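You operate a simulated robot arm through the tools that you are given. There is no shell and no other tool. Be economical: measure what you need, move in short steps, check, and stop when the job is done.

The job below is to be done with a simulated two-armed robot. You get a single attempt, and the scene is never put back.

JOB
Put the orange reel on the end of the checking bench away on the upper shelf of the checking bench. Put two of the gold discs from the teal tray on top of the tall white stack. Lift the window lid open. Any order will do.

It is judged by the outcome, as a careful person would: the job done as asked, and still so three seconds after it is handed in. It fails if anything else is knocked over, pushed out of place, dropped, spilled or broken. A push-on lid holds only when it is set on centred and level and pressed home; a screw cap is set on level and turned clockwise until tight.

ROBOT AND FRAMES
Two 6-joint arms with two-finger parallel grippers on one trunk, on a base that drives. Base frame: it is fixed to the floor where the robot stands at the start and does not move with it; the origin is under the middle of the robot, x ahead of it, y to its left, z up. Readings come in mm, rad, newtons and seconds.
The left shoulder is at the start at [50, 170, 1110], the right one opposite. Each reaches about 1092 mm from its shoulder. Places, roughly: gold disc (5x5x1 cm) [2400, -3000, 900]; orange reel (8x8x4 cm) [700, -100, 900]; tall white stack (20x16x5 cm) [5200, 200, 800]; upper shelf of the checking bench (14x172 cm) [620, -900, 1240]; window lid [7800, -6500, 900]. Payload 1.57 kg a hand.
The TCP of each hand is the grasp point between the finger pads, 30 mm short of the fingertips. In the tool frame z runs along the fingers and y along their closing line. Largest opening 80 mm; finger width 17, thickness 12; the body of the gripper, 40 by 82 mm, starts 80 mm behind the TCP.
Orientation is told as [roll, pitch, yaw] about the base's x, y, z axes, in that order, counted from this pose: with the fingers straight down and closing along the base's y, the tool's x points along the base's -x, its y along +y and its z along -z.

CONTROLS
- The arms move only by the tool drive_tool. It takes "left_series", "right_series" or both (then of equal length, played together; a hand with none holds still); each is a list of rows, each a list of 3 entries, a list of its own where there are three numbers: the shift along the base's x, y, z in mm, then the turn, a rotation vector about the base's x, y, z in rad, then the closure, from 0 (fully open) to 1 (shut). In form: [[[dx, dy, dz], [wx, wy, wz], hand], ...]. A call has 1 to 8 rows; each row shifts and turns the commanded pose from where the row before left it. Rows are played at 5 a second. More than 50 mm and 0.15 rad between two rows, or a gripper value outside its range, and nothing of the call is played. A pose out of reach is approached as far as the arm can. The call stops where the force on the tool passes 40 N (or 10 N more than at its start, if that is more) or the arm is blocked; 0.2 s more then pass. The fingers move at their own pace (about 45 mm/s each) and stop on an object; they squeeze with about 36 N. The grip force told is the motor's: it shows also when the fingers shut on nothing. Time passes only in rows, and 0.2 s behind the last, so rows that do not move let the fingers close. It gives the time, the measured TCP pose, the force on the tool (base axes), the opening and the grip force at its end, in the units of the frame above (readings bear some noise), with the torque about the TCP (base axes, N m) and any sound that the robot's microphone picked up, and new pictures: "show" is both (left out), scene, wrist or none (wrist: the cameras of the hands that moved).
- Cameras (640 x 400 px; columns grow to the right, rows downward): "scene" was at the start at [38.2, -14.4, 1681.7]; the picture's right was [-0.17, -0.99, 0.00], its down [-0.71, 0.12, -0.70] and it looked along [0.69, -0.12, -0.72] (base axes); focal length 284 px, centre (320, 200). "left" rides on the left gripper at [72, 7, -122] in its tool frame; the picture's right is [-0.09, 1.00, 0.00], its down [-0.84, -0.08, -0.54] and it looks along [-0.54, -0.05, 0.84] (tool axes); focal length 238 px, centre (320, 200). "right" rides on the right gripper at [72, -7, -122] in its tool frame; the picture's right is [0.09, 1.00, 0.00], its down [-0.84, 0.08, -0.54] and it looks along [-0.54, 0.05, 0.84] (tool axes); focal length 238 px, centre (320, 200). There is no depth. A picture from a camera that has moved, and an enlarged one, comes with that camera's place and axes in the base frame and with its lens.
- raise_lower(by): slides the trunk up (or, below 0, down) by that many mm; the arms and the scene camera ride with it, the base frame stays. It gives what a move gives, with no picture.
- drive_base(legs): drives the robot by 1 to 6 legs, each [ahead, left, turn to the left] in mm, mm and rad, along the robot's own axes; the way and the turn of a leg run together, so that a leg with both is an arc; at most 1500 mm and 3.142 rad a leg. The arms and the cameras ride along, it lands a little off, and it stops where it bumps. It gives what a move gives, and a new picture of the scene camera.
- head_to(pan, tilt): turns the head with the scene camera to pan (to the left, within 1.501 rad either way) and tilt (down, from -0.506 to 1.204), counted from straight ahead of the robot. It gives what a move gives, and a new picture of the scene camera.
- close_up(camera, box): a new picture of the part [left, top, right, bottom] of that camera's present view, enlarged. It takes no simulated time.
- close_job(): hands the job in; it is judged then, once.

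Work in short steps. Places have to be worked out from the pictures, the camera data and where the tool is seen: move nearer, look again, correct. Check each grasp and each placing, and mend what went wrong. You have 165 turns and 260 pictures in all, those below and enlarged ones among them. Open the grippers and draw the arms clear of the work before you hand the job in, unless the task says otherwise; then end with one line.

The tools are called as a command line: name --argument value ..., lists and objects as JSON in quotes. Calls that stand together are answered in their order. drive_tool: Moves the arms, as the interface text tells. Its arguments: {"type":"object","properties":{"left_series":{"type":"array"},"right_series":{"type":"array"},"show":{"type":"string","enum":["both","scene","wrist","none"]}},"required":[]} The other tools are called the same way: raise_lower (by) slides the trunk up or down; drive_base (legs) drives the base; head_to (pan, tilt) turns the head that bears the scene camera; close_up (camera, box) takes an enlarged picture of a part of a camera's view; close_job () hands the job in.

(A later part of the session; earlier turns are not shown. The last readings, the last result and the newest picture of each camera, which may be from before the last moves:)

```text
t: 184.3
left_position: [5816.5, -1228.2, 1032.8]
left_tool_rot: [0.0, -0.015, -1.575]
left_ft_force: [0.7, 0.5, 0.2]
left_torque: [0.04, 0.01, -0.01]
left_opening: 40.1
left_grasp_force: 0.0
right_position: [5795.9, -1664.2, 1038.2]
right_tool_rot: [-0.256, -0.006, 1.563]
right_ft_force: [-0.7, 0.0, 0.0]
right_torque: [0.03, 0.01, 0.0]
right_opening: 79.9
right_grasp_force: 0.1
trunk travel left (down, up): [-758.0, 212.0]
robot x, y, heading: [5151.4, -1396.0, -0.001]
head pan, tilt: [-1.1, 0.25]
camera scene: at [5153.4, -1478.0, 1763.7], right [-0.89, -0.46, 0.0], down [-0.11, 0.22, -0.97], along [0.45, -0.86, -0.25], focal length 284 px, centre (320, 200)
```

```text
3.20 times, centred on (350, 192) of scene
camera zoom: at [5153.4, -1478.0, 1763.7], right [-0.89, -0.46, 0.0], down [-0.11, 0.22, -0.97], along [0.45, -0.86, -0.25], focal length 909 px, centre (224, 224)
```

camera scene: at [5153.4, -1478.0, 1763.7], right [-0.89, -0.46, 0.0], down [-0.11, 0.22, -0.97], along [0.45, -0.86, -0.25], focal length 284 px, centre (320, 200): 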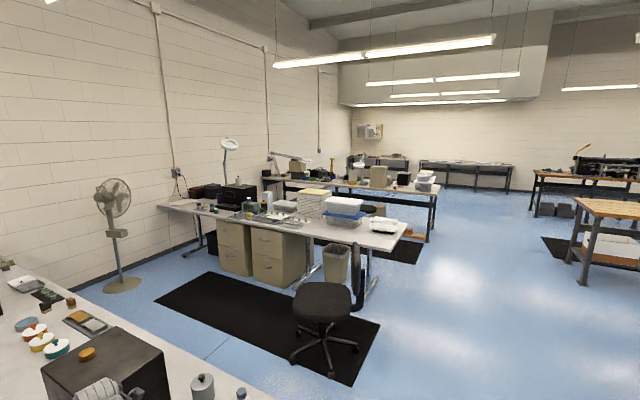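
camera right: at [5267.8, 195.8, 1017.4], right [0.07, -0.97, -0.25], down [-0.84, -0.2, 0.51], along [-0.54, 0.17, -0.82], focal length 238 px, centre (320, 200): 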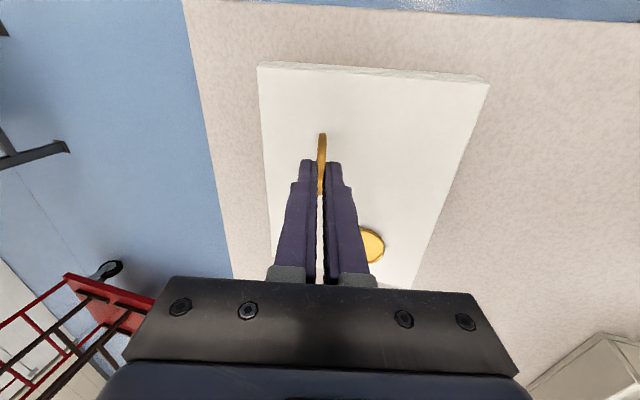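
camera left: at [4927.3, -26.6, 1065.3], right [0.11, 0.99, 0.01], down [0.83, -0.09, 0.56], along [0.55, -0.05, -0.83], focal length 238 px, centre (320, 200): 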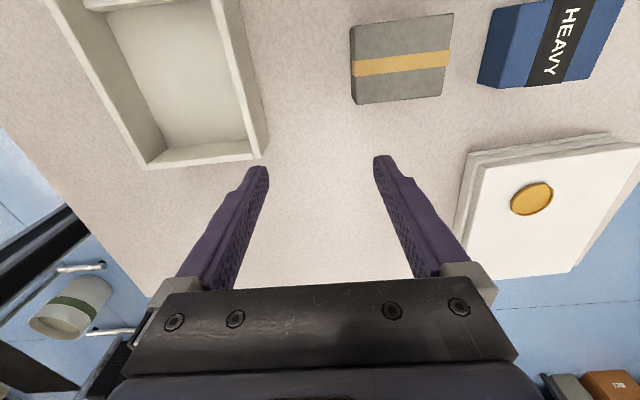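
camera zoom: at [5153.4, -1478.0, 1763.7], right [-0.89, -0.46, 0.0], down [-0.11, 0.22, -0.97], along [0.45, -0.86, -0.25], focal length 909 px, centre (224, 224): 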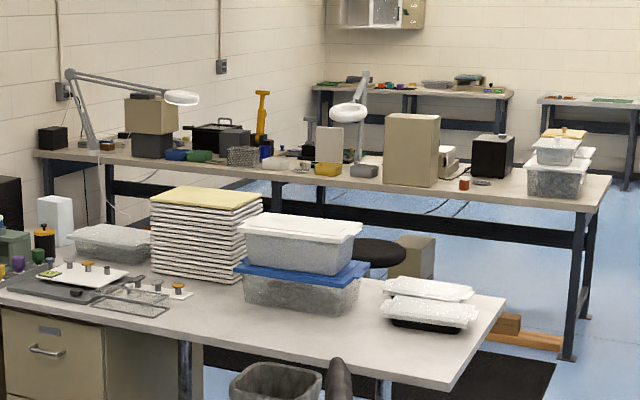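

The lid sits on a black box at about [7800, -6420] on the bench running y≈-5920 to -6720; a stool blocks the near corridor, so I'll go round to the bench's open south side. I back up, turn right and drive down the aisle at x≈4900.

drive_base --legs '[[-250, 0, 0], [0, 0, -1.571], [1450, 0, 0], [1450, 0, 0], [1400, 0, 0]]'

head_to --pan 0.9 --tilt 0.3

```text
t: 210.3
left_position: [5004.4, -6397.5, 1032.9]
left_tool_rot: [0.0, -0.015, 3.099]
left_ft_force: [-0.5, -0.1, -0.2]
left_torque: [-0.01, -0.02, 0.05]
left_opening: 39.9
left_grasp_force: 0.1
right_position: [4571.5, -6359.1, 1039.1]
right_tool_rot: [-0.253, -0.007, -0.048]
right_ft_force: [0.2, -0.3, 0.1]
right_torque: [0.02, 0.0, 0.0]
right_opening: 80.1
right_grasp_force: 0.0
trunk travel left (down, up): [-758.0, 212.0]
robot x, y, heading: [4870.3, -5727.4, -1.605]
head pan, tilt: [-1.1, 0.25]
camera scene: at [4781.9, -5727.5, 1763.8], right [-0.42, 0.91, 0.0], down [0.22, 0.1, -0.97], along [-0.88, -0.41, -0.25], focal length 284 px, centre (320, 200)
```

scene: 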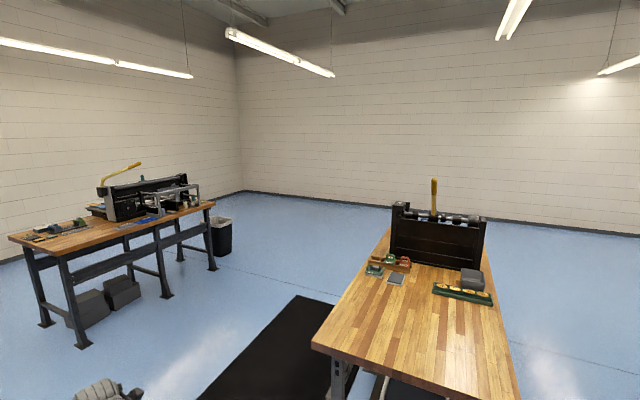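

```text
t: 212.2
left_position: [5004.1, -6396.9, 1031.9]
left_tool_rot: [-0.001, -0.013, 3.099]
left_ft_force: [0.9, -0.4, -0.5]
left_torque: [-0.02, 0.02, -0.03]
left_opening: 40.1
left_grasp_force: 0.0
right_position: [4570.8, -6359.2, 1040.1]
right_tool_rot: [-0.256, -0.007, -0.045]
right_ft_force: [0.6, 0.3, 0.0]
right_torque: [-0.01, -0.01, -0.02]
right_opening: 79.8
right_grasp_force: 0.1
trunk travel left (down, up): [-758.0, 212.0]
robot x, y, heading: [4868.2, -5729.1, -1.609]
head pan, tilt: [0.901, 0.3]
camera scene: at [4937.6, -5748.1, 1759.0], right [-0.65, -0.76, 0.0], down [-0.23, 0.19, -0.96], along [0.73, -0.62, -0.3], focal length 284 px, centre (320, 200)
```

scene: 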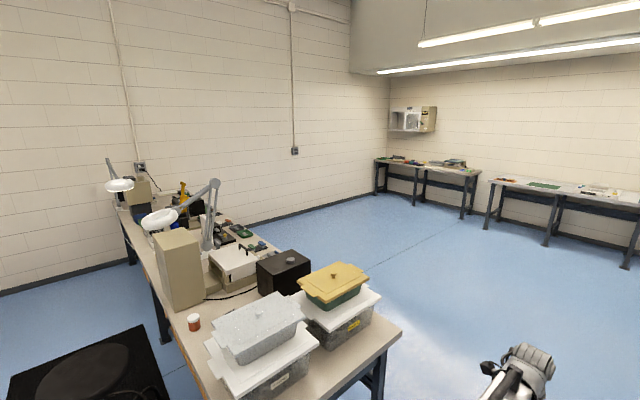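

The bench's south side is open floor. I drive down, along, and turn to face the box from the south.

drive_base --legs '[[1400, 0, 0], [500, 0, 0], [0, 0, 1.607], [1450, 0, 0], [1430, 0, 0], [0, 0, 1.571]]'

head_to --pan 0.0 --tilt 0.5

```text
t: 242.8
left_position: [7514.3, -7010.3, 1033.9]
left_tool_rot: [-0.001, -0.014, -0.029]
left_ft_force: [0.3, -0.8, 0.0]
left_torque: [0.01, -0.03, 0.0]
left_opening: 39.7
left_grasp_force: 0.1
right_position: [7950.3, -7043.1, 1040.6]
right_tool_rot: [-0.256, -0.007, 3.11]
right_ft_force: [0.6, -0.2, -0.2]
right_torque: [0.0, 0.03, -0.02]
right_opening: 80.1
right_grasp_force: 0.0
trunk travel left (down, up): [-758.0, 212.0]
robot x, y, heading: [7662.4, -7680.9, 1.555]
head pan, tilt: [0.901, 0.3]
camera scene: at [7588.9, -7660.6, 1759.0], right [0.64, 0.77, 0.0], down [0.23, -0.19, -0.96], along [-0.74, 0.61, -0.3], focal length 284 px, centre (320, 200)
```

scene: 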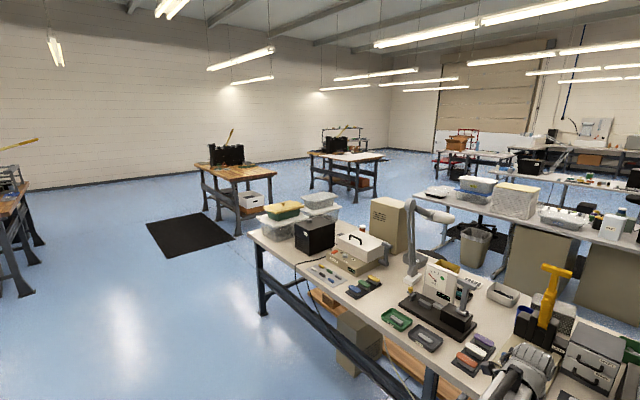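

```text
t: 244.0
left_position: [7515.5, -7009.1, 1033.7]
left_tool_rot: [-0.001, -0.014, -0.029]
left_ft_force: [0.0, 0.1, 0.7]
left_torque: [0.03, -0.03, 0.0]
left_opening: 40.0
left_grasp_force: 0.0
right_position: [7949.5, -7041.8, 1039.6]
right_tool_rot: [-0.255, -0.007, 3.109]
right_ft_force: [0.3, -0.4, 0.3]
right_torque: [-0.03, -0.03, 0.02]
right_opening: 79.8
right_grasp_force: 0.1
trunk travel left (down, up): [-758.0, 212.0]
robot x, y, heading: [7662.2, -7681.2, 1.547]
head pan, tilt: [0.0, 0.499]
camera scene: at [7662.7, -7629.1, 1740.7], right [1.0, -0.02, 0.0], down [-0.01, -0.48, -0.88], along [0.02, 0.88, -0.48], focal length 284 px, centre (320, 200)
```

scene: 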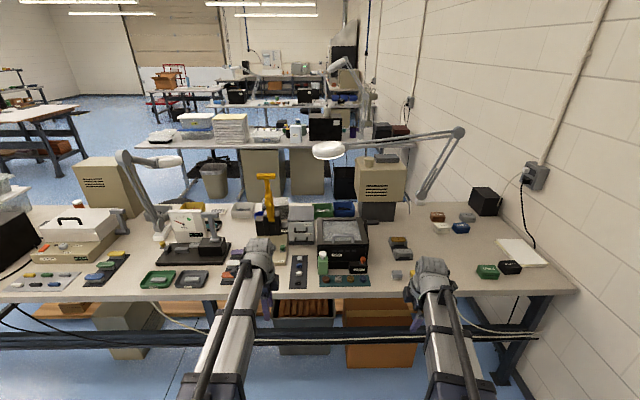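

The black box with the window lid is right ahead. I zoom in.

close_up --camera "scene" --box '[280, 190, 420, 290]'

```text
4.00 times, centred on (350, 240) of scene
camera zoom: at [7662.7, -7629.1, 1740.7], right [1.0, -0.02, 0.0], down [-0.01, -0.48, -0.88], along [0.02, 0.88, -0.48], focal length 1136 px, centre (200, 40)
```

zoom: 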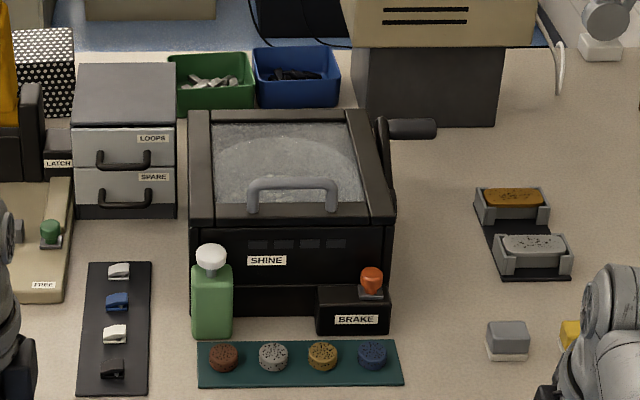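

It's a tumbler: a glass-window lid hinged at the back, grey bar handle at the front, at about [7797, -6526, 940]. I raise the left hand by pitching it out of the way, then drive closer.

drive_tool --left_series '[[[0, 0, 2], [0.14, 0, 0], 1], [[0, 0, 6], [0.14, 0, 0], 1], [[0, 0, 10], [0.14, 0, 0], 1], [[0, 0, 14], [0.14, 0, 0], 1], [[0, 0, 18], [0.14, 0, 0], 1], [[0, 0, 21], [0.14, 0, 0], 1], [[0, 0, 24], [0.14, 0, 0], 1], [[0, 0, 26], [0.14, 0, 0], 1]]' --right_series '[[[0, 0, 0], [-0.14, 0, 0], 0.3], [[0, 0, 0], [-0.115, 0, 0], 0.3], [[0, 0, 0], [0, 0, 0.02], 0.3], [[0, 0, 0], [0, 0, 0], 0.3], [[0, 0, 0], [0, 0, 0], 0.3], [[0, 0, 0], [0, 0, 0], 0.3], [[0, 0, 0], [0, 0, 0], 0.3], [[0, 0, 0], [0, 0, 0], 0.3]]' --show "none"

raise_lower --by 80

drive_base --legs '[[440, 0, 0]]'

close_up --camera "right" --box '[0, 0, 640, 400]'

```text
t: 245.8
left_position: [7513.6, -7010.8, 1156.6]
left_tool_rot: [1.121, 0.019, -0.027]
left_ft_force: [0.4, 0.9, -0.5]
left_torque: [0.03, 0.03, 0.04]
left_opening: 0.0
left_grasp_force: 21.4
right_position: [7950.9, -7042.3, 1032.7]
right_tool_rot: [-0.001, 0.001, 3.128]
right_ft_force: [-0.4, 0.5, 1.0]
right_torque: [0.0, 0.04, -0.02]
right_opening: 56.1
right_grasp_force: 0.2
right hand out of reach, approached as far as the arm can: row 1
trunk travel left (down, up): [-758.0, 212.0]
robot x, y, heading: [7662.8, -7679.9, 1.556]
head pan, tilt: [0.0, 0.499]
```

```text
t: 247.0
left_position: [7512.3, -7010.0, 1237.3]
left_tool_rot: [1.116, 0.021, -0.026]
left_ft_force: [0.2, 0.5, -0.3]
left_torque: [0.05, -0.03, 0.02]
left_opening: 0.0
left_grasp_force: 21.7
right_position: [7949.7, -7041.6, 1111.6]
right_tool_rot: [0.0, 0.004, 3.129]
right_ft_force: [-0.9, -0.8, -0.6]
right_torque: [-0.02, 0.0, -0.01]
right_opening: 56.0
right_grasp_force: 0.1
trunk travel left (down, up): [-838.0, 132.0]
robot x, y, heading: [7664.2, -7679.6, 1.55]
head pan, tilt: [0.0, 0.499]
```

```text
t: 249.6
left_position: [7528.4, -6568.4, 1235.8]
left_tool_rot: [1.118, 0.021, -0.033]
left_ft_force: [0.5, 0.0, -0.3]
left_torque: [0.0, -0.01, 0.01]
left_opening: 0.0
left_grasp_force: 20.9
right_position: [7965.5, -6604.0, 1112.6]
right_tool_rot: [0.001, 0.002, 3.121]
right_ft_force: [-0.2, 0.7, -0.4]
right_torque: [-0.04, -0.02, 0.02]
right_opening: 55.7
right_grasp_force: 0.0
trunk travel left (down, up): [-838.0, 132.0]
robot x, y, heading: [7669.8, -7243.4, 1.542]
head pan, tilt: [0.0, 0.499]
camera scene: at [7673.7, -7188.0, 1820.6], right [1.0, -0.03, 0.0], down [-0.01, -0.48, -0.88], along [0.02, 0.88, -0.48], focal length 284 px, centre (320, 200)
```

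scene: 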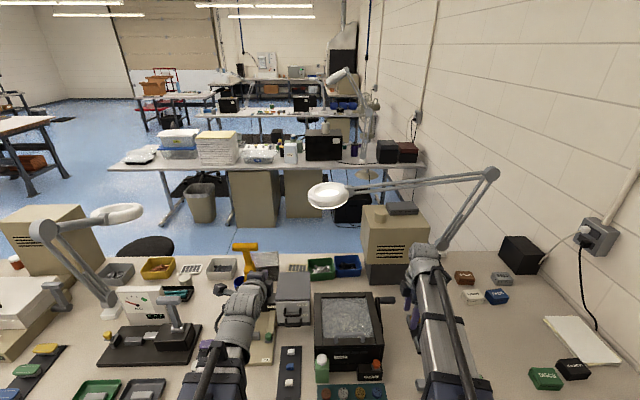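

```text
1.00 times, centred on (320, 200) of right (not enlarged: the box is as wide or as high as the picture)
camera zoom: at [8036.3, -6599.0, 1233.7], right [0.07, -1.0, 0.0], down [-0.84, -0.06, 0.54], along [-0.54, -0.04, -0.84], focal length 238 px, centre (320, 200)
```

zoom: 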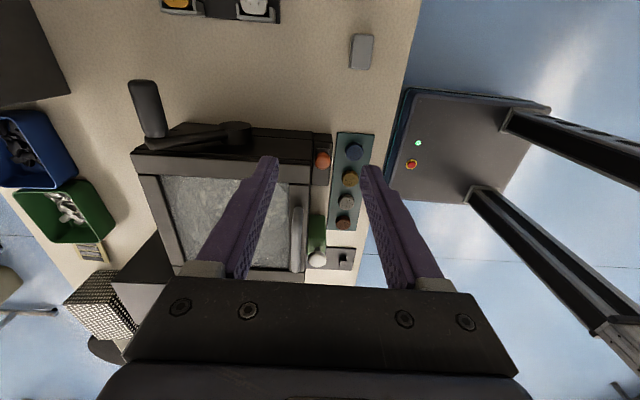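

close_up --camera "scene" --box '[290, 270, 420, 400]'

close_up --camera "right" --box '[120, 70, 400, 290]'

```text
3.08 times, centred on (355, 335) of scene
camera zoom: at [7673.7, -7188.0, 1820.6], right [1.0, -0.03, 0.0], down [-0.01, -0.48, -0.88], along [0.02, 0.88, -0.48], focal length 874 px, centre (212, -215)
```

zoom: 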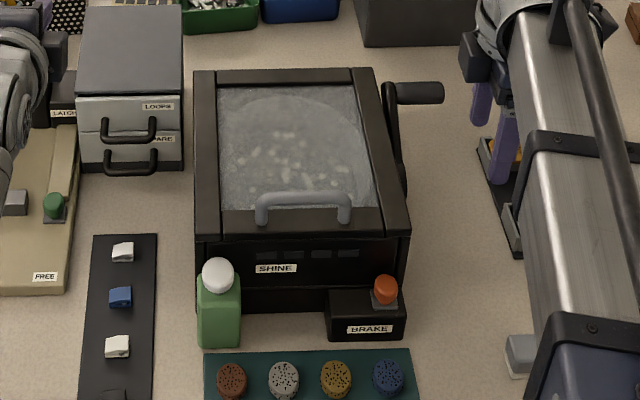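

```text
1.82 times, centred on (260, 180) of right
camera zoom: at [8036.3, -6599.0, 1233.7], right [0.07, -1.0, 0.0], down [-0.84, -0.06, 0.54], along [-0.54, -0.04, -0.84], focal length 433 px, centre (429, 236)
```

zoom: 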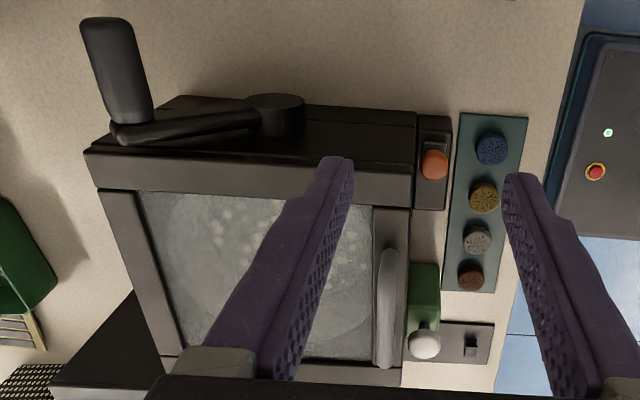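

Triangulating from two scene views and the wrist: handle bar at about [7790, -6582, 979], hinge line near y -6365, z 944. I move the right hand above the handle.

drive_tool --right_series '[[[-44, 5, 0], [0, 0, 0], 0.35], [[-44, 6, 0], [0, 0, 0], 0.4], [[-44, 6, 0], [0, 0, 0], 0.45], [[-43, 5, 0], [0, 0, 0], 0.5], [[0, 0, 0], [0, 0, 0], 0.5]]' --show "none"

raise_lower --by -70

close_up --camera "right" --box '[0, 0, 640, 400]'

close_up --camera "scene" --box '[290, 220, 420, 350]'

```text
t: 250.8
left_position: [7529.3, -6570.1, 1236.1]
left_tool_rot: [1.121, 0.021, -0.032]
left_ft_force: [0.2, 0.7, -0.1]
left_torque: [0.03, -0.02, 0.03]
left_opening: 0.0
left_grasp_force: 20.9
right_position: [7788.0, -6582.6, 1113.5]
right_tool_rot: [-0.003, 0.002, 3.121]
right_ft_force: [0.2, 0.0, -0.3]
right_torque: [0.02, 0.01, -0.01]
right_opening: 40.2
right_grasp_force: 0.0
trunk travel left (down, up): [-838.0, 132.0]
robot x, y, heading: [7675.7, -7237.6, 1.545]
head pan, tilt: [0.0, 0.499]
```

```text
t: 251.9
left_position: [7528.3, -6569.3, 1166.3]
left_tool_rot: [1.119, 0.022, -0.033]
left_ft_force: [-0.7, 0.3, 0.2]
left_torque: [0.06, 0.0, 0.01]
left_opening: 0.0
left_grasp_force: 21.2
right_position: [7788.8, -6581.5, 1042.9]
right_tool_rot: [-0.002, 0.001, 3.119]
right_ft_force: [-0.3, 0.2, 0.2]
right_torque: [0.02, 0.0, 0.04]
right_opening: 39.8
right_grasp_force: 0.2
trunk travel left (down, up): [-768.0, 202.0]
robot x, y, heading: [7672.9, -7237.2, 1.541]
head pan, tilt: [0.0, 0.499]
```

```text
1.00 times, centred on (320, 200) of right (not enlarged: the box is as wide or as high as the picture)
camera zoom: at [7859.2, -6577.2, 1164.3], right [0.07, -1.0, 0.0], down [-0.84, -0.06, 0.54], along [-0.54, -0.04, -0.84], focal length 238 px, centre (320, 200)
```

zoom: 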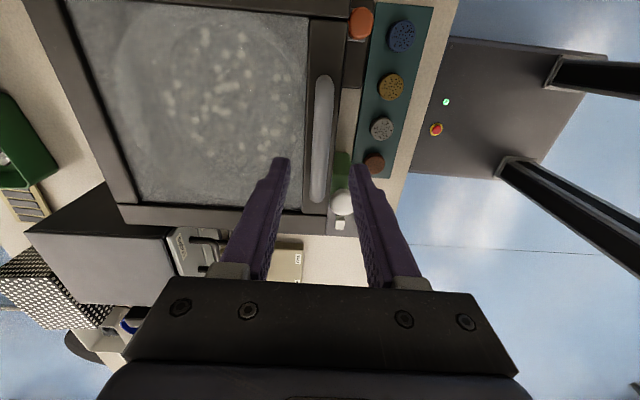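

```text
3.08 times, centred on (355, 285) of scene
camera zoom: at [7673.6, -7189.5, 1750.7], right [1.0, -0.03, 0.0], down [-0.01, -0.48, -0.88], along [0.02, 0.88, -0.48], focal length 874 px, centre (212, -62)
```

zoom: 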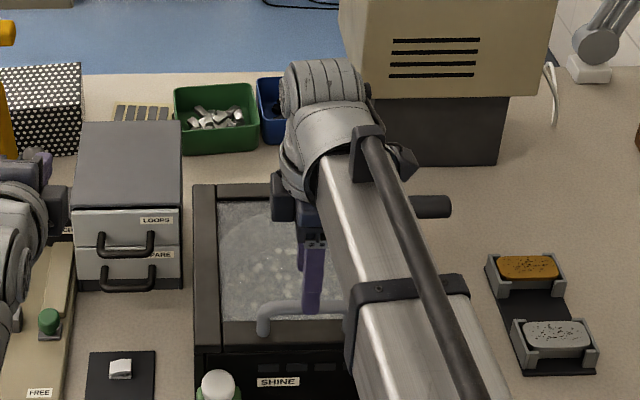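

The bar is centred between the fingers. I lower 40 mm, look, then a bit further.

raise_lower --by -40

close_up --camera "right" --box '[160, 20, 480, 260]'

```text
t: 252.7
left_position: [7529.4, -6569.5, 1126.6]
left_tool_rot: [1.119, 0.021, -0.032]
left_ft_force: [-0.1, -0.3, 0.1]
left_torque: [0.02, 0.0, 0.02]
left_opening: 0.0
left_grasp_force: 21.3
right_position: [7788.5, -6580.8, 1003.3]
right_tool_rot: [-0.003, 0.002, 3.12]
right_ft_force: [0.1, 0.6, 0.4]
right_torque: [0.02, 0.02, -0.04]
right_opening: 39.9
right_grasp_force: 0.1
trunk travel left (down, up): [-728.0, 242.0]
robot x, y, heading: [7675.4, -7240.1, 1.54]
head pan, tilt: [0.0, 0.499]
```

```text
1.67 times, centred on (320, 140) of right
camera zoom: at [7859.2, -6577.2, 1124.3], right [0.07, -1.0, 0.0], down [-0.84, -0.06, 0.54], along [-0.54, -0.04, -0.84], focal length 397 px, centre (320, 300)
```

zoom: 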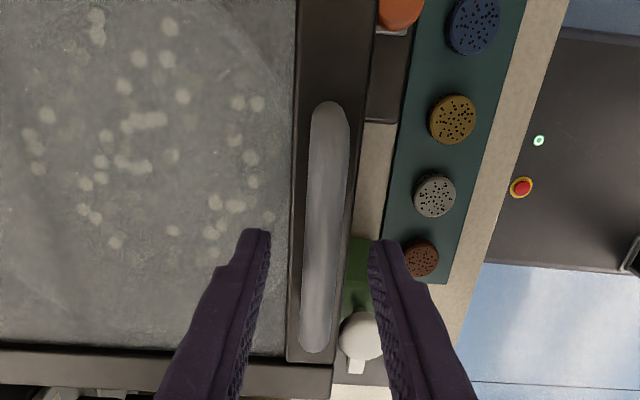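

raise_lower --by -10

drive_tool --right_series '[[[0, 0, 0], [0, 0, 0], 0.6], [[0, 0, 0], [0, 0, 0], 0.7], [[0, 0, 0], [0, 0, 0], 0.85], [[0, 0, 0], [0, 0, 0], 0.95], [[0, 0, 0], [0, 0, 0], 0.95]]' --show "wrist"

```text
t: 253.3
left_position: [7529.1, -6569.2, 1116.2]
left_tool_rot: [1.119, 0.02, -0.034]
left_ft_force: [-0.3, 0.4, 0.7]
left_torque: [-0.01, 0.0, 0.02]
left_opening: 0.1
left_grasp_force: 21.3
right_position: [7788.7, -6581.5, 992.1]
right_tool_rot: [-0.002, 0.002, 3.121]
right_ft_force: [0.1, -0.9, 0.5]
right_torque: [-0.03, 0.03, 0.05]
right_opening: 40.0
right_grasp_force: 0.0
trunk travel left (down, up): [-718.0, 252.0]
robot x, y, heading: [7673.9, -7240.7, 1.546]
head pan, tilt: [0.0, 0.499]
```

```text
t: 254.5
left_position: [7528.7, -6569.1, 1116.4]
left_tool_rot: [1.119, 0.02, -0.033]
left_ft_force: [0.1, -0.4, 0.5]
left_torque: [-0.02, 0.0, 0.03]
left_opening: 0.0
left_grasp_force: 21.2
right_position: [7788.8, -6582.2, 992.8]
right_tool_rot: [0.0, 0.002, 3.122]
right_ft_force: [0.3, -1.3, -1.3]
right_torque: [-0.02, -0.02, 0.48]
right_opening: 13.6
right_grasp_force: 30.4
trunk travel left (down, up): [-718.0, 252.0]
robot x, y, heading: [7672.0, -7241.8, 1.541]
head pan, tilt: [0.0, 0.499]
camera right: at [7859.2, -6577.2, 1114.2], right [0.07, -1.0, 0.0], down [-0.84, -0.06, 0.54], along [-0.54, -0.04, -0.84], focal length 238 px, centre (320, 200)
```

right: 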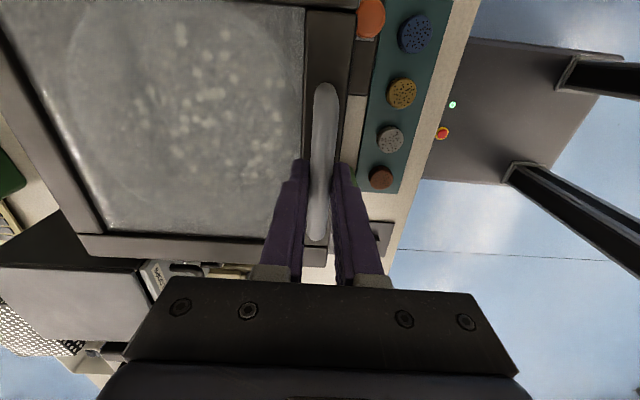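

The bar is gripped (13.6 mm). I start the lift along the lid's arc: small trunk rises with matching forward pitch of the hand.

raise_lower --by 12

drive_tool --right_series '[[[0, 3, 1], [0.08, 0, 0], 0.95], [[0, 0, 0], [0, 0, 0], 0.95]]' --show "none"

raise_lower --by 12

close_up --camera "scene" --box '[290, 220, 420, 350]'

```text
t: 255.1
left_position: [7528.0, -6567.8, 1127.4]
left_tool_rot: [1.118, 0.021, -0.033]
left_ft_force: [1.0, 0.3, 0.5]
left_torque: [-0.01, 0.0, -0.02]
left_opening: 0.1
left_grasp_force: 21.4
right_position: [7788.1, -6578.9, 1003.2]
right_tool_rot: [-0.004, 0.002, 3.121]
right_ft_force: [0.2, 9.8, -2.7]
right_torque: [0.25, -0.01, 0.46]
right_opening: 13.3
right_grasp_force: 30.2
trunk travel left (down, up): [-730.0, 240.0]
robot x, y, heading: [7671.5, -7240.2, 1.545]
head pan, tilt: [0.0, 0.499]
```

```text
t: 255.7
left_position: [7528.4, -6569.2, 1128.9]
left_tool_rot: [1.12, 0.021, -0.033]
left_ft_force: [-0.3, -1.1, -0.1]
left_torque: [0.02, -0.01, 0.03]
left_opening: 0.0
left_grasp_force: 21.2
right_position: [7788.7, -6580.4, 1005.7]
right_tool_rot: [-0.081, -0.001, 3.121]
right_ft_force: [-4.0, -3.2, -2.1]
right_torque: [-0.11, 0.35, 0.5]
right_opening: 13.6
right_grasp_force: 30.3
trunk travel left (down, up): [-730.0, 240.0]
robot x, y, heading: [7675.7, -7238.7, 1.543]
head pan, tilt: [0.0, 0.499]
```

```text
t: 256.3
left_position: [7528.8, -6568.3, 1140.6]
left_tool_rot: [1.118, 0.019, -0.034]
left_ft_force: [-0.5, 0.1, -0.6]
left_torque: [-0.03, 0.02, -0.02]
left_opening: 0.0
left_grasp_force: 21.3
right_position: [7789.0, -6576.7, 1017.4]
right_tool_rot: [-0.082, 0.0, 3.121]
right_ft_force: [-4.8, 7.4, -4.0]
right_torque: [0.23, 0.14, 0.45]
right_opening: 13.8
right_grasp_force: 30.4
trunk travel left (down, up): [-742.0, 228.0]
robot x, y, heading: [7670.2, -7239.2, 1.54]
head pan, tilt: [0.0, 0.499]
```

```text
3.08 times, centred on (355, 285) of scene
camera zoom: at [7673.0, -7188.0, 1724.6], right [1.0, -0.03, 0.0], down [-0.01, -0.48, -0.88], along [0.02, 0.88, -0.48], focal length 874 px, centre (212, -62)
```

zoom: 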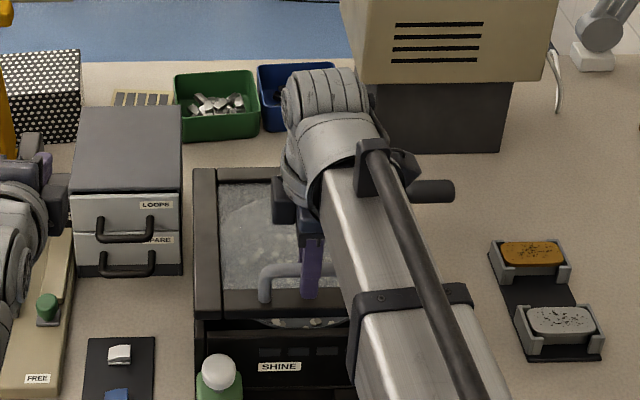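

The lid is rising with light forces. I continue along the arc.

raise_lower --by 14

drive_tool --right_series '[[[0, 6, 3], [0.12, 0, 0], 0.95], [[0, 0, 0], [0, 0, 0], 0.95]]' --show "none"

raise_lower --by 14

drive_tool --right_series '[[[0, 8, 5], [0.1, 0, 0], 0.95], [[0, 0, 0], [0, 0, 0], 0.95]]' --show "none"

raise_lower --by 11

drive_tool --right_series '[[[0, 10, 7], [0.1, 0, 0], 0.95], [[0, 0, 0], [0, 0, 0], 0.95]]' --show "scene"

```text
t: 256.9
left_position: [7528.4, -6566.4, 1151.7]
left_tool_rot: [1.116, 0.019, -0.033]
left_ft_force: [-0.1, -0.3, 0.9]
left_torque: [0.0, -0.03, -0.01]
left_opening: 0.0
left_grasp_force: 21.1
right_position: [7788.0, -6572.2, 1028.8]
right_tool_rot: [-0.084, 0.0, 3.121]
right_ft_force: [-5.6, 28.7, -11.7]
right_torque: [0.32, -0.04, 0.38]
right_opening: 13.7
right_grasp_force: 30.1
trunk travel left (down, up): [-756.0, 214.0]
robot x, y, heading: [7673.7, -7239.6, 1.544]
head pan, tilt: [0.0, 0.499]
```

```text
t: 257.5
left_position: [7529.9, -6567.8, 1153.7]
left_tool_rot: [1.116, 0.022, -0.033]
left_ft_force: [-0.1, -0.7, 0.5]
left_torque: [0.01, 0.04, -0.01]
left_opening: 0.0
left_grasp_force: 21.0
right_position: [7787.6, -6572.0, 1034.7]
right_tool_rot: [-0.199, -0.002, 3.119]
right_ft_force: [-2.7, 9.2, -5.4]
right_torque: [-0.03, 0.13, 0.32]
right_opening: 13.6
right_grasp_force: 30.0
trunk travel left (down, up): [-756.0, 214.0]
robot x, y, heading: [7672.8, -7238.5, 1.546]
head pan, tilt: [0.0, 0.499]
```

```text
t: 258.2
left_position: [7528.4, -6565.4, 1167.2]
left_tool_rot: [1.115, 0.02, -0.033]
left_ft_force: [-0.7, 0.5, 0.4]
left_torque: [-0.03, -0.05, 0.01]
left_opening: 0.0
left_grasp_force: 21.2
right_position: [7788.5, -6567.1, 1046.9]
right_tool_rot: [-0.203, -0.002, 3.121]
right_ft_force: [-1.7, 27.1, -13.2]
right_torque: [0.25, -0.36, 0.29]
right_opening: 13.6
right_grasp_force: 30.2
trunk travel left (down, up): [-770.0, 200.0]
robot x, y, heading: [7676.6, -7239.0, 1.546]
head pan, tilt: [0.0, 0.499]
```

```text
t: 258.8
left_position: [7528.8, -6568.8, 1168.3]
left_tool_rot: [1.117, 0.021, -0.034]
left_ft_force: [0.1, -0.2, -0.6]
left_torque: [-0.02, 0.03, 0.0]
left_opening: 0.0
left_grasp_force: 21.5
right_position: [7787.3, -6565.7, 1054.6]
right_tool_rot: [-0.299, -0.005, 3.122]
right_ft_force: [-1.0, 2.5, -3.0]
right_torque: [-0.13, -0.12, 0.29]
right_opening: 13.6
right_grasp_force: 29.8
trunk travel left (down, up): [-770.0, 200.0]
robot x, y, heading: [7671.4, -7240.8, 1.543]
head pan, tilt: [0.0, 0.499]
```

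```text
t: 259.4
left_position: [7529.5, -6566.4, 1178.5]
left_tool_rot: [1.115, 0.022, -0.032]
left_ft_force: [0.1, -0.1, -0.5]
left_torque: [-0.01, -0.02, -0.01]
left_opening: 0.2
left_grasp_force: 21.6
right_position: [7788.4, -6560.8, 1064.6]
right_tool_rot: [-0.3, -0.004, 3.12]
right_ft_force: [-1.7, 17.5, -10.5]
right_torque: [0.23, -0.21, 0.26]
right_opening: 13.7
right_grasp_force: 29.7
trunk travel left (down, up): [-781.0, 189.0]
robot x, y, heading: [7678.5, -7241.2, 1.548]
head pan, tilt: [0.0, 0.499]
```

```text
t: 259.9
left_position: [7527.4, -6570.7, 1181.2]
left_tool_rot: [1.118, 0.021, -0.032]
left_ft_force: [0.2, 0.0, 1.1]
left_torque: [-0.04, 0.0, 0.02]
left_opening: 0.2
left_grasp_force: 21.6
right_position: [7788.1, -6555.9, 1073.8]
right_tool_rot: [-0.4, -0.006, 3.122]
right_ft_force: [2.1, -8.5, 3.1]
right_torque: [-0.28, 0.02, 0.23]
right_opening: 13.7
right_grasp_force: 30.1
trunk travel left (down, up): [-781.0, 189.0]
robot x, y, heading: [7673.6, -7241.1, 1.547]
head pan, tilt: [0.0, 0.499]
camera scene: at [7674.0, -7191.2, 1763.8], right [1.0, -0.03, 0.0], down [-0.01, -0.48, -0.88], along [0.02, 0.88, -0.48], focal length 284 px, centre (320, 200)
```

scene: 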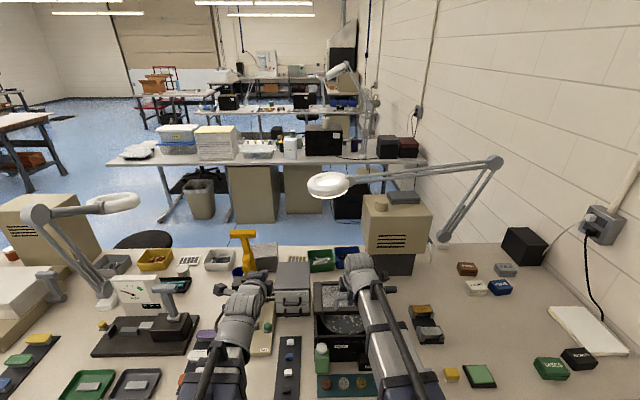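

The model matches (φ≈0.4). I continue: a small trunk rise, then several arc rows.

raise_lower --by 8

drive_tool --right_series '[[[0, 12, 9], [0.1, 0, 0], 0.95], [[0, 0, 0], [0, 0, 0], 0.95]]' --show "none"

raise_lower --by 5

drive_tool --right_series '[[[0, 13, 11], [0.1, 0, 0], 0.95], [[0, 15, 13], [0.1, 0, 0], 0.95], [[0, 0, 0], [0, 0, 0], 0.95]]' --show "none"

drive_tool --right_series '[[[0, 17, 15], [0.1, 0, 0], 0.95], [[0, 0, 0], [0, 0, 0], 0.95]]' --show "scene"

```text
t: 260.5
left_position: [7528.7, -6567.7, 1187.0]
left_tool_rot: [1.116, 0.021, -0.034]
left_ft_force: [0.0, 0.6, -0.1]
left_torque: [-0.01, -0.02, 0.02]
left_opening: 0.0
left_grasp_force: 21.6
right_position: [7789.0, -6552.8, 1081.1]
right_tool_rot: [-0.401, -0.005, 3.122]
right_ft_force: [2.7, 4.6, -3.8]
right_torque: [0.17, -0.27, 0.12]
right_opening: 13.8
right_grasp_force: 30.4
trunk travel left (down, up): [-789.0, 181.0]
robot x, y, heading: [7671.9, -7237.4, 1.54]
head pan, tilt: [0.0, 0.499]
```

```text
t: 261.1
left_position: [7529.7, -6571.0, 1188.3]
left_tool_rot: [1.12, 0.022, -0.032]
left_ft_force: [1.1, 0.3, -0.9]
left_torque: [-0.02, 0.0, -0.02]
left_opening: 0.1
left_grasp_force: 21.2
right_position: [7788.9, -6544.1, 1091.8]
right_tool_rot: [-0.5, -0.006, 3.122]
right_ft_force: [2.8, -12.1, 7.3]
right_torque: [-0.2, -0.2, 0.06]
right_opening: 13.5
right_grasp_force: 30.7
trunk travel left (down, up): [-789.0, 181.0]
robot x, y, heading: [7672.9, -7240.3, 1.547]
head pan, tilt: [0.0, 0.499]
```

```text
t: 261.7
left_position: [7529.5, -6569.6, 1193.2]
left_tool_rot: [1.12, 0.021, -0.035]
left_ft_force: [0.0, -0.6, 0.6]
left_torque: [0.0, 0.01, 0.02]
left_opening: 0.0
left_grasp_force: 21.8
right_position: [7788.4, -6540.3, 1094.7]
right_tool_rot: [-0.503, -0.006, 3.122]
right_ft_force: [2.9, -1.5, 0.4]
right_torque: [0.06, -0.21, 0.05]
right_opening: 13.4
right_grasp_force: 30.2
trunk travel left (down, up): [-794.0, 176.0]
robot x, y, heading: [7675.1, -7238.5, 1.544]
head pan, tilt: [0.0, 0.499]
```

```text
t: 262.5
left_position: [7528.4, -6570.1, 1193.7]
left_tool_rot: [1.118, 0.022, -0.033]
left_ft_force: [0.7, 0.2, -0.8]
left_torque: [-0.03, 0.02, 0.0]
left_opening: 0.0
left_grasp_force: 20.9
right_position: [7787.7, -6513.4, 1121.7]
right_tool_rot: [-0.702, -0.013, 3.124]
right_ft_force: [1.0, -6.1, 4.8]
right_torque: [0.0, -0.18, 0.0]
right_opening: 13.5
right_grasp_force: 29.9
trunk travel left (down, up): [-794.0, 176.0]
robot x, y, heading: [7673.1, -7241.6, 1.539]
head pan, tilt: [0.0, 0.499]
```

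```text
t: 263.1
left_position: [7529.2, -6568.7, 1192.1]
left_tool_rot: [1.117, 0.021, -0.032]
left_ft_force: [-0.3, 0.4, -0.3]
left_torque: [0.01, 0.02, -0.01]
left_opening: 0.1
left_grasp_force: 21.5
right_position: [7788.6, -6495.5, 1135.1]
right_tool_rot: [-0.801, -0.014, 3.126]
right_ft_force: [-3.9, 1.5, -4.1]
right_torque: [0.04, 0.21, 0.38]
right_opening: 13.8
right_grasp_force: 22.6
trunk travel left (down, up): [-794.0, 176.0]
robot x, y, heading: [7675.1, -7240.5, 1.547]
head pan, tilt: [0.0, 0.499]
camera scene: at [7673.1, -7188.5, 1776.5], right [1.0, -0.03, 0.0], down [-0.01, -0.48, -0.88], along [0.02, 0.88, -0.48], focal length 284 px, centre (320, 200)
```

scene: 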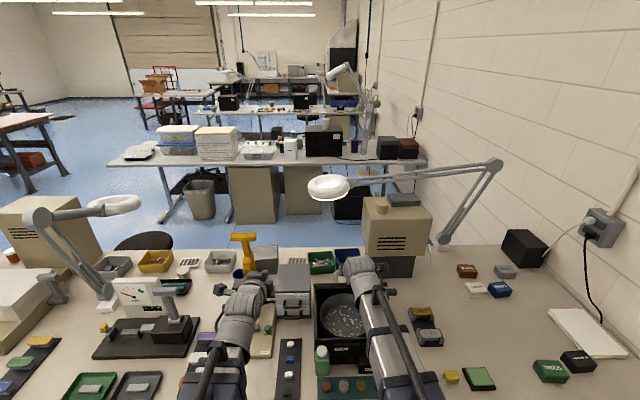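

The lid is about half open (interior visible). The grip reading dipped, so I check the wrist view.

close_up --camera "right" --box '[0, 0, 640, 400]'

close_up --camera "scene" --box '[290, 230, 420, 360]'

```text
1.00 times, centred on (320, 200) of right (not enlarged: the box is as wide or as high as the picture)
camera zoom: at [7859.4, -6579.7, 1223.1], right [0.07, -0.7, -0.71], down [-0.84, -0.43, 0.33], along [-0.54, 0.58, -0.61], focal length 238 px, centre (320, 200)
```

zoom: 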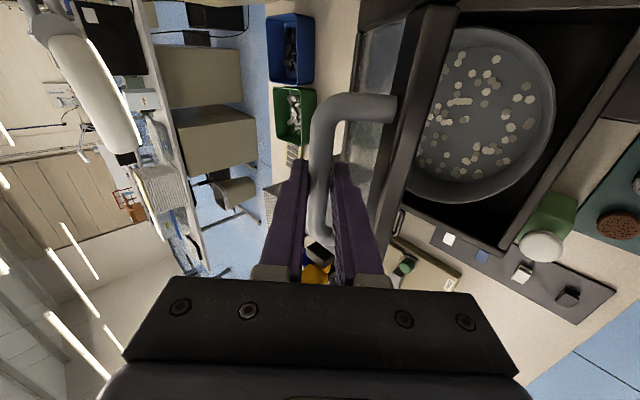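

```text
3.08 times, centred on (355, 295) of scene
camera zoom: at [7673.1, -7188.5, 1776.5], right [1.0, -0.03, 0.0], down [-0.01, -0.48, -0.88], along [0.02, 0.88, -0.48], focal length 874 px, centre (212, -92)
```

zoom: 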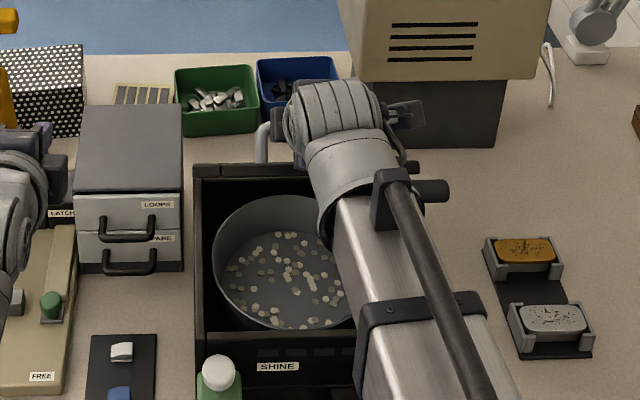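

The grip is fine and the lid's angle (≈0.8 rad) matches. I continue along the arc past 1.1 rad.

drive_tool --right_series '[[[0, 18, 12], [0.1, 0, 0], 1.0], [[0, 0, 0], [0, 0, 0], 1.0]]' --show "none"

raise_lower --by -8

drive_tool --right_series '[[[0, 19, 17], [0.1, 0, 0], 1.0], [[0, 0, 0], [0, 0, 0], 1.0]]' --show "none"

raise_lower --by -11

drive_tool --right_series '[[[0, 20, 19], [0.1, 0, 0], 1.0], [[0, 0, 0], [0, 0, 0], 1.0]]' --show "wrist"

```text
t: 263.7
left_position: [7528.0, -6565.8, 1190.0]
left_tool_rot: [1.114, 0.02, -0.034]
left_ft_force: [0.5, 1.2, -0.4]
left_torque: [0.02, 0.02, 0.02]
left_opening: 0.1
left_grasp_force: 21.2
right_position: [7788.8, -6474.9, 1148.2]
right_tool_rot: [-0.894, -0.015, 3.128]
right_ft_force: [-8.4, 13.3, -27.0]
right_torque: [-0.1, -0.16, 0.02]
right_opening: 13.8
right_grasp_force: 30.3
right hand out of reach, approached as far as the arm can: row 1
trunk travel left (down, up): [-794.0, 176.0]
robot x, y, heading: [7674.8, -7237.7, 1.543]
head pan, tilt: [0.0, 0.499]
```

```text
t: 264.2
left_position: [7528.3, -6570.3, 1185.4]
left_tool_rot: [1.119, 0.021, -0.035]
left_ft_force: [-0.1, 0.4, -0.1]
left_torque: [0.01, 0.01, 0.01]
left_opening: 0.1
left_grasp_force: 21.5
right_position: [7788.0, -6480.9, 1144.9]
right_tool_rot: [-0.901, -0.013, 3.129]
right_ft_force: [-7.3, -5.2, 7.5]
right_torque: [0.09, 0.21, 0.45]
right_opening: 13.5
right_grasp_force: 30.2
trunk travel left (down, up): [-786.0, 184.0]
robot x, y, heading: [7670.8, -7239.3, 1.544]
head pan, tilt: [0.0, 0.499]
```

```text
t: 264.8
left_position: [7528.6, -6567.0, 1181.9]
left_tool_rot: [1.115, 0.02, -0.034]
left_ft_force: [-1.0, 0.0, 0.1]
left_torque: [0.04, -0.01, -0.03]
left_opening: 0.0
left_grasp_force: 20.6
right_position: [7788.8, -6456.3, 1159.0]
right_tool_rot: [-0.994, -0.015, 3.127]
right_ft_force: [-6.8, 8.7, -23.2]
right_torque: [-0.21, -0.29, -0.19]
right_opening: 13.6
right_grasp_force: 30.6
trunk travel left (down, up): [-786.0, 184.0]
robot x, y, heading: [7677.1, -7240.0, 1.547]
head pan, tilt: [0.0, 0.499]
```

```text
t: 265.4
left_position: [7529.3, -6573.5, 1176.6]
left_tool_rot: [1.122, 0.02, -0.033]
left_ft_force: [0.7, 0.3, 0.6]
left_torque: [-0.02, 0.0, 0.01]
left_opening: 0.2
left_grasp_force: 21.2
right_position: [7789.0, -6464.2, 1154.8]
right_tool_rot: [-1.005, -0.015, 3.128]
right_ft_force: [0.1, -13.2, 30.5]
right_torque: [0.31, 0.02, 0.26]
right_opening: 13.7
right_grasp_force: 30.7
trunk travel left (down, up): [-775.0, 195.0]
robot x, y, heading: [7675.4, -7238.9, 1.54]
head pan, tilt: [0.0, 0.499]
```

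```text
t: 266.0
left_position: [7530.0, -6566.6, 1172.3]
left_tool_rot: [1.116, 0.019, -0.033]
left_ft_force: [0.4, 0.1, 0.7]
left_torque: [0.0, 0.0, -0.01]
left_opening: 0.2
left_grasp_force: 21.3
right_position: [7790.3, -6438.6, 1164.8]
right_tool_rot: [-1.084, -0.014, 3.128]
right_ft_force: [-3.1, -4.4, -33.7]
right_torque: [-3.37, -0.98, 0.68]
right_opening: 13.3
right_grasp_force: 29.5
trunk travel left (down, up): [-775.0, 195.0]
robot x, y, heading: [7675.6, -7241.9, 1.545]
head pan, tilt: [0.0, 0.499]
camera right: at [7859.2, -6544.7, 1225.7], right [0.07, -0.47, -0.88], down [-0.84, -0.5, 0.2], along [-0.54, 0.73, -0.43], focal length 238 px, centre (320, 200)
```

right: 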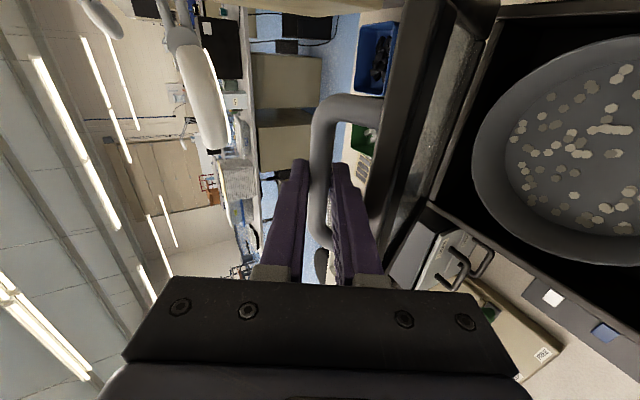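

The torque shows the hand is over-rotated against the lid frame; refitting the arc gives the hinge at about y -6338, z 926 (R≈250), so the lid is at ≈0.98 rad. I move forward without more pitch.

drive_tool --right_series '[[[0, 7, 0], [-0.04, 0, 0], 1.0], [[0, 7, 0], [0, 0, 0], 1.0], [[0, 0, 0], [0, 0, 0], 1.0]]' --show "none"

```text
t: 266.8
left_position: [7528.0, -6574.8, 1176.8]
left_tool_rot: [1.122, 0.02, -0.034]
left_ft_force: [0.5, 0.1, -0.6]
left_torque: [0.0, 0.02, 0.0]
left_opening: 0.0
left_grasp_force: 21.6
right_position: [7789.0, -6433.1, 1165.9]
right_tool_rot: [-1.062, -0.012, 3.129]
right_ft_force: [1.3, -28.4, 29.1]
right_torque: [-4.06, -1.59, 0.11]
right_opening: 13.3
right_grasp_force: 29.8
right hand out of reach, approached as far as the arm can: row 1
trunk travel left (down, up): [-775.0, 195.0]
robot x, y, heading: [7673.4, -7235.0, 1.54]
head pan, tilt: [0.0, 0.499]
```

close_up --camera "right" --box '[200, 60, 520, 300]'

close_up --camera "scene" --box '[280, 210, 440, 360]'

close_up --camera "left" --box '[0, 0, 640, 400]'

```text
1.67 times, centred on (360, 180) of right
camera zoom: at [7859.4, -6537.3, 1229.6], right [0.07, -0.48, -0.87], down [-0.84, -0.5, 0.21], along [-0.54, 0.72, -0.44], focal length 397 px, centre (253, 233)
```

zoom: 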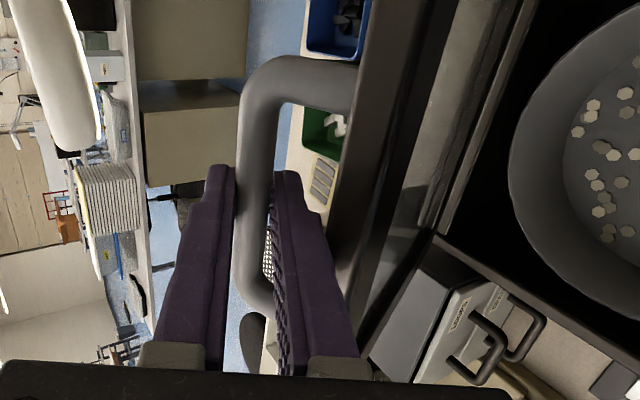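

```text
2.67 times, centred on (360, 285) of scene
camera zoom: at [7673.0, -7197.4, 1758.3], right [1.0, -0.03, 0.0], down [-0.01, -0.47, -0.88], along [0.02, 0.88, -0.47], focal length 758 px, centre (213, -27)
```

zoom: 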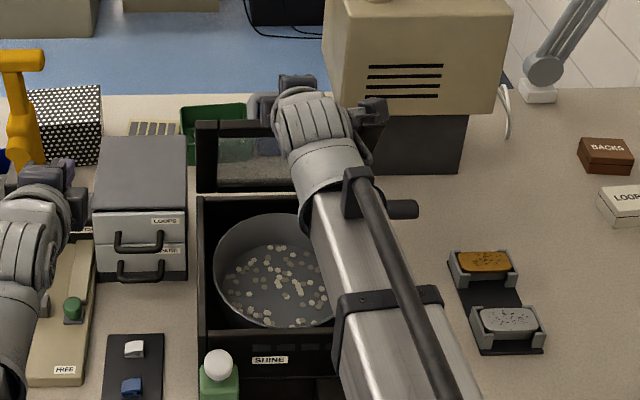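

```text
1.00 times, centred on (320, 200) of left (not enlarged: the box is as wide or as high as the picture)
camera zoom: at [7455.7, -6679.2, 1237.6], right [0.12, 0.43, 0.9], down [0.82, -0.55, 0.15], along [0.56, 0.72, -0.42], focal length 238 px, centre (320, 200)
```

zoom: 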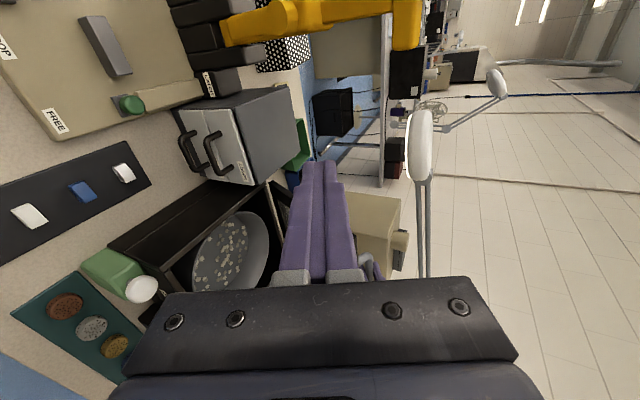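

The picture shows what's happening: the handle ends up on the far side of the rising lid, so the hand should stay upright, not pitch forward. I un-pitch in small steps while the trunk rises to hold the bar's height.

drive_tool --right_series '[[[0, -5, -8], [-0.06, 0, 0], 1.0], [[0, 0, 0], [0, 0, 0], 1.0]]' --show "none"

raise_lower --by 10

drive_tool --right_series '[[[0, 0, -10], [-0.06, 0, 0], 1.0], [[0, 0, 0], [0, 0, 0], 1.0]]' --show "none"

raise_lower --by 10

```text
t: 267.1
left_position: [7528.9, -6574.6, 1177.6]
left_tool_rot: [1.122, 0.02, -0.032]
left_ft_force: [-0.2, -0.1, 0.4]
left_torque: [-0.01, -0.01, 0.0]
left_opening: 0.0
left_grasp_force: 21.2
right_position: [7786.8, -6433.9, 1166.5]
right_tool_rot: [-1.062, -0.012, 3.133]
right_ft_force: [0.3, -23.0, 34.5]
right_torque: [-2.49, -0.81, 0.44]
right_opening: 13.1
right_grasp_force: 30.2
right hand out of reach, approached as far as the arm can: row 1
trunk travel left (down, up): [-775.0, 195.0]
robot x, y, heading: [7673.0, -7242.5, 1.544]
head pan, tilt: [0.0, 0.499]
stopped in row 1 (right hand): the force on the tool passed its limit at 58 N (the readings are from after the stop); the commanded pose is now the measured one
```

```text
t: 267.7
left_position: [7528.9, -6569.1, 1184.6]
left_tool_rot: [1.117, 0.022, -0.034]
left_ft_force: [-0.3, 0.5, 0.0]
left_torque: [0.01, 0.02, -0.01]
left_opening: 0.1
left_grasp_force: 21.5
right_position: [7787.6, -6427.8, 1167.2]
right_tool_rot: [-1.043, -0.013, 3.131]
right_ft_force: [-4.3, -12.7, -17.9]
right_torque: [-4.09, -0.81, 1.35]
right_opening: 13.5
right_grasp_force: 29.9
trunk travel left (down, up): [-785.0, 185.0]
robot x, y, heading: [7674.7, -7239.7, 1.542]
head pan, tilt: [0.0, 0.499]
```

```text
t: 268.3
left_position: [7528.2, -6571.7, 1186.5]
left_tool_rot: [1.123, 0.02, -0.033]
left_ft_force: [0.0, -0.6, 0.4]
left_torque: [-0.03, 0.0, 0.0]
left_opening: 0.0
left_grasp_force: 21.7
right_position: [7787.2, -6429.9, 1167.4]
right_tool_rot: [-1.017, -0.015, 3.131]
right_ft_force: [-1.1, -10.4, 32.5]
right_torque: [-0.08, -0.36, 0.11]
right_opening: 13.7
right_grasp_force: 29.9
trunk travel left (down, up): [-785.0, 185.0]
robot x, y, heading: [7673.8, -7239.3, 1.542]
head pan, tilt: [0.0, 0.499]
stopped in row 2 (right hand): the force on the tool passed its limit at 43 N (the readings are from after the stop); the commanded pose is now the measured one
```

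```text
t: 268.9
left_position: [7528.0, -6568.3, 1191.5]
left_tool_rot: [1.118, 0.02, -0.034]
left_ft_force: [-0.1, -0.3, -0.1]
left_torque: [0.01, -0.03, 0.0]
left_opening: 0.0
left_grasp_force: 21.2
right_position: [7788.9, -6423.9, 1170.0]
right_tool_rot: [-0.998, -0.018, 3.129]
right_ft_force: [-5.2, 0.5, -22.2]
right_torque: [-1.31, -0.43, 0.16]
right_opening: 13.5
right_grasp_force: 29.7
trunk travel left (down, up): [-795.0, 175.0]
robot x, y, heading: [7675.0, -7238.7, 1.541]
head pan, tilt: [0.0, 0.499]
```

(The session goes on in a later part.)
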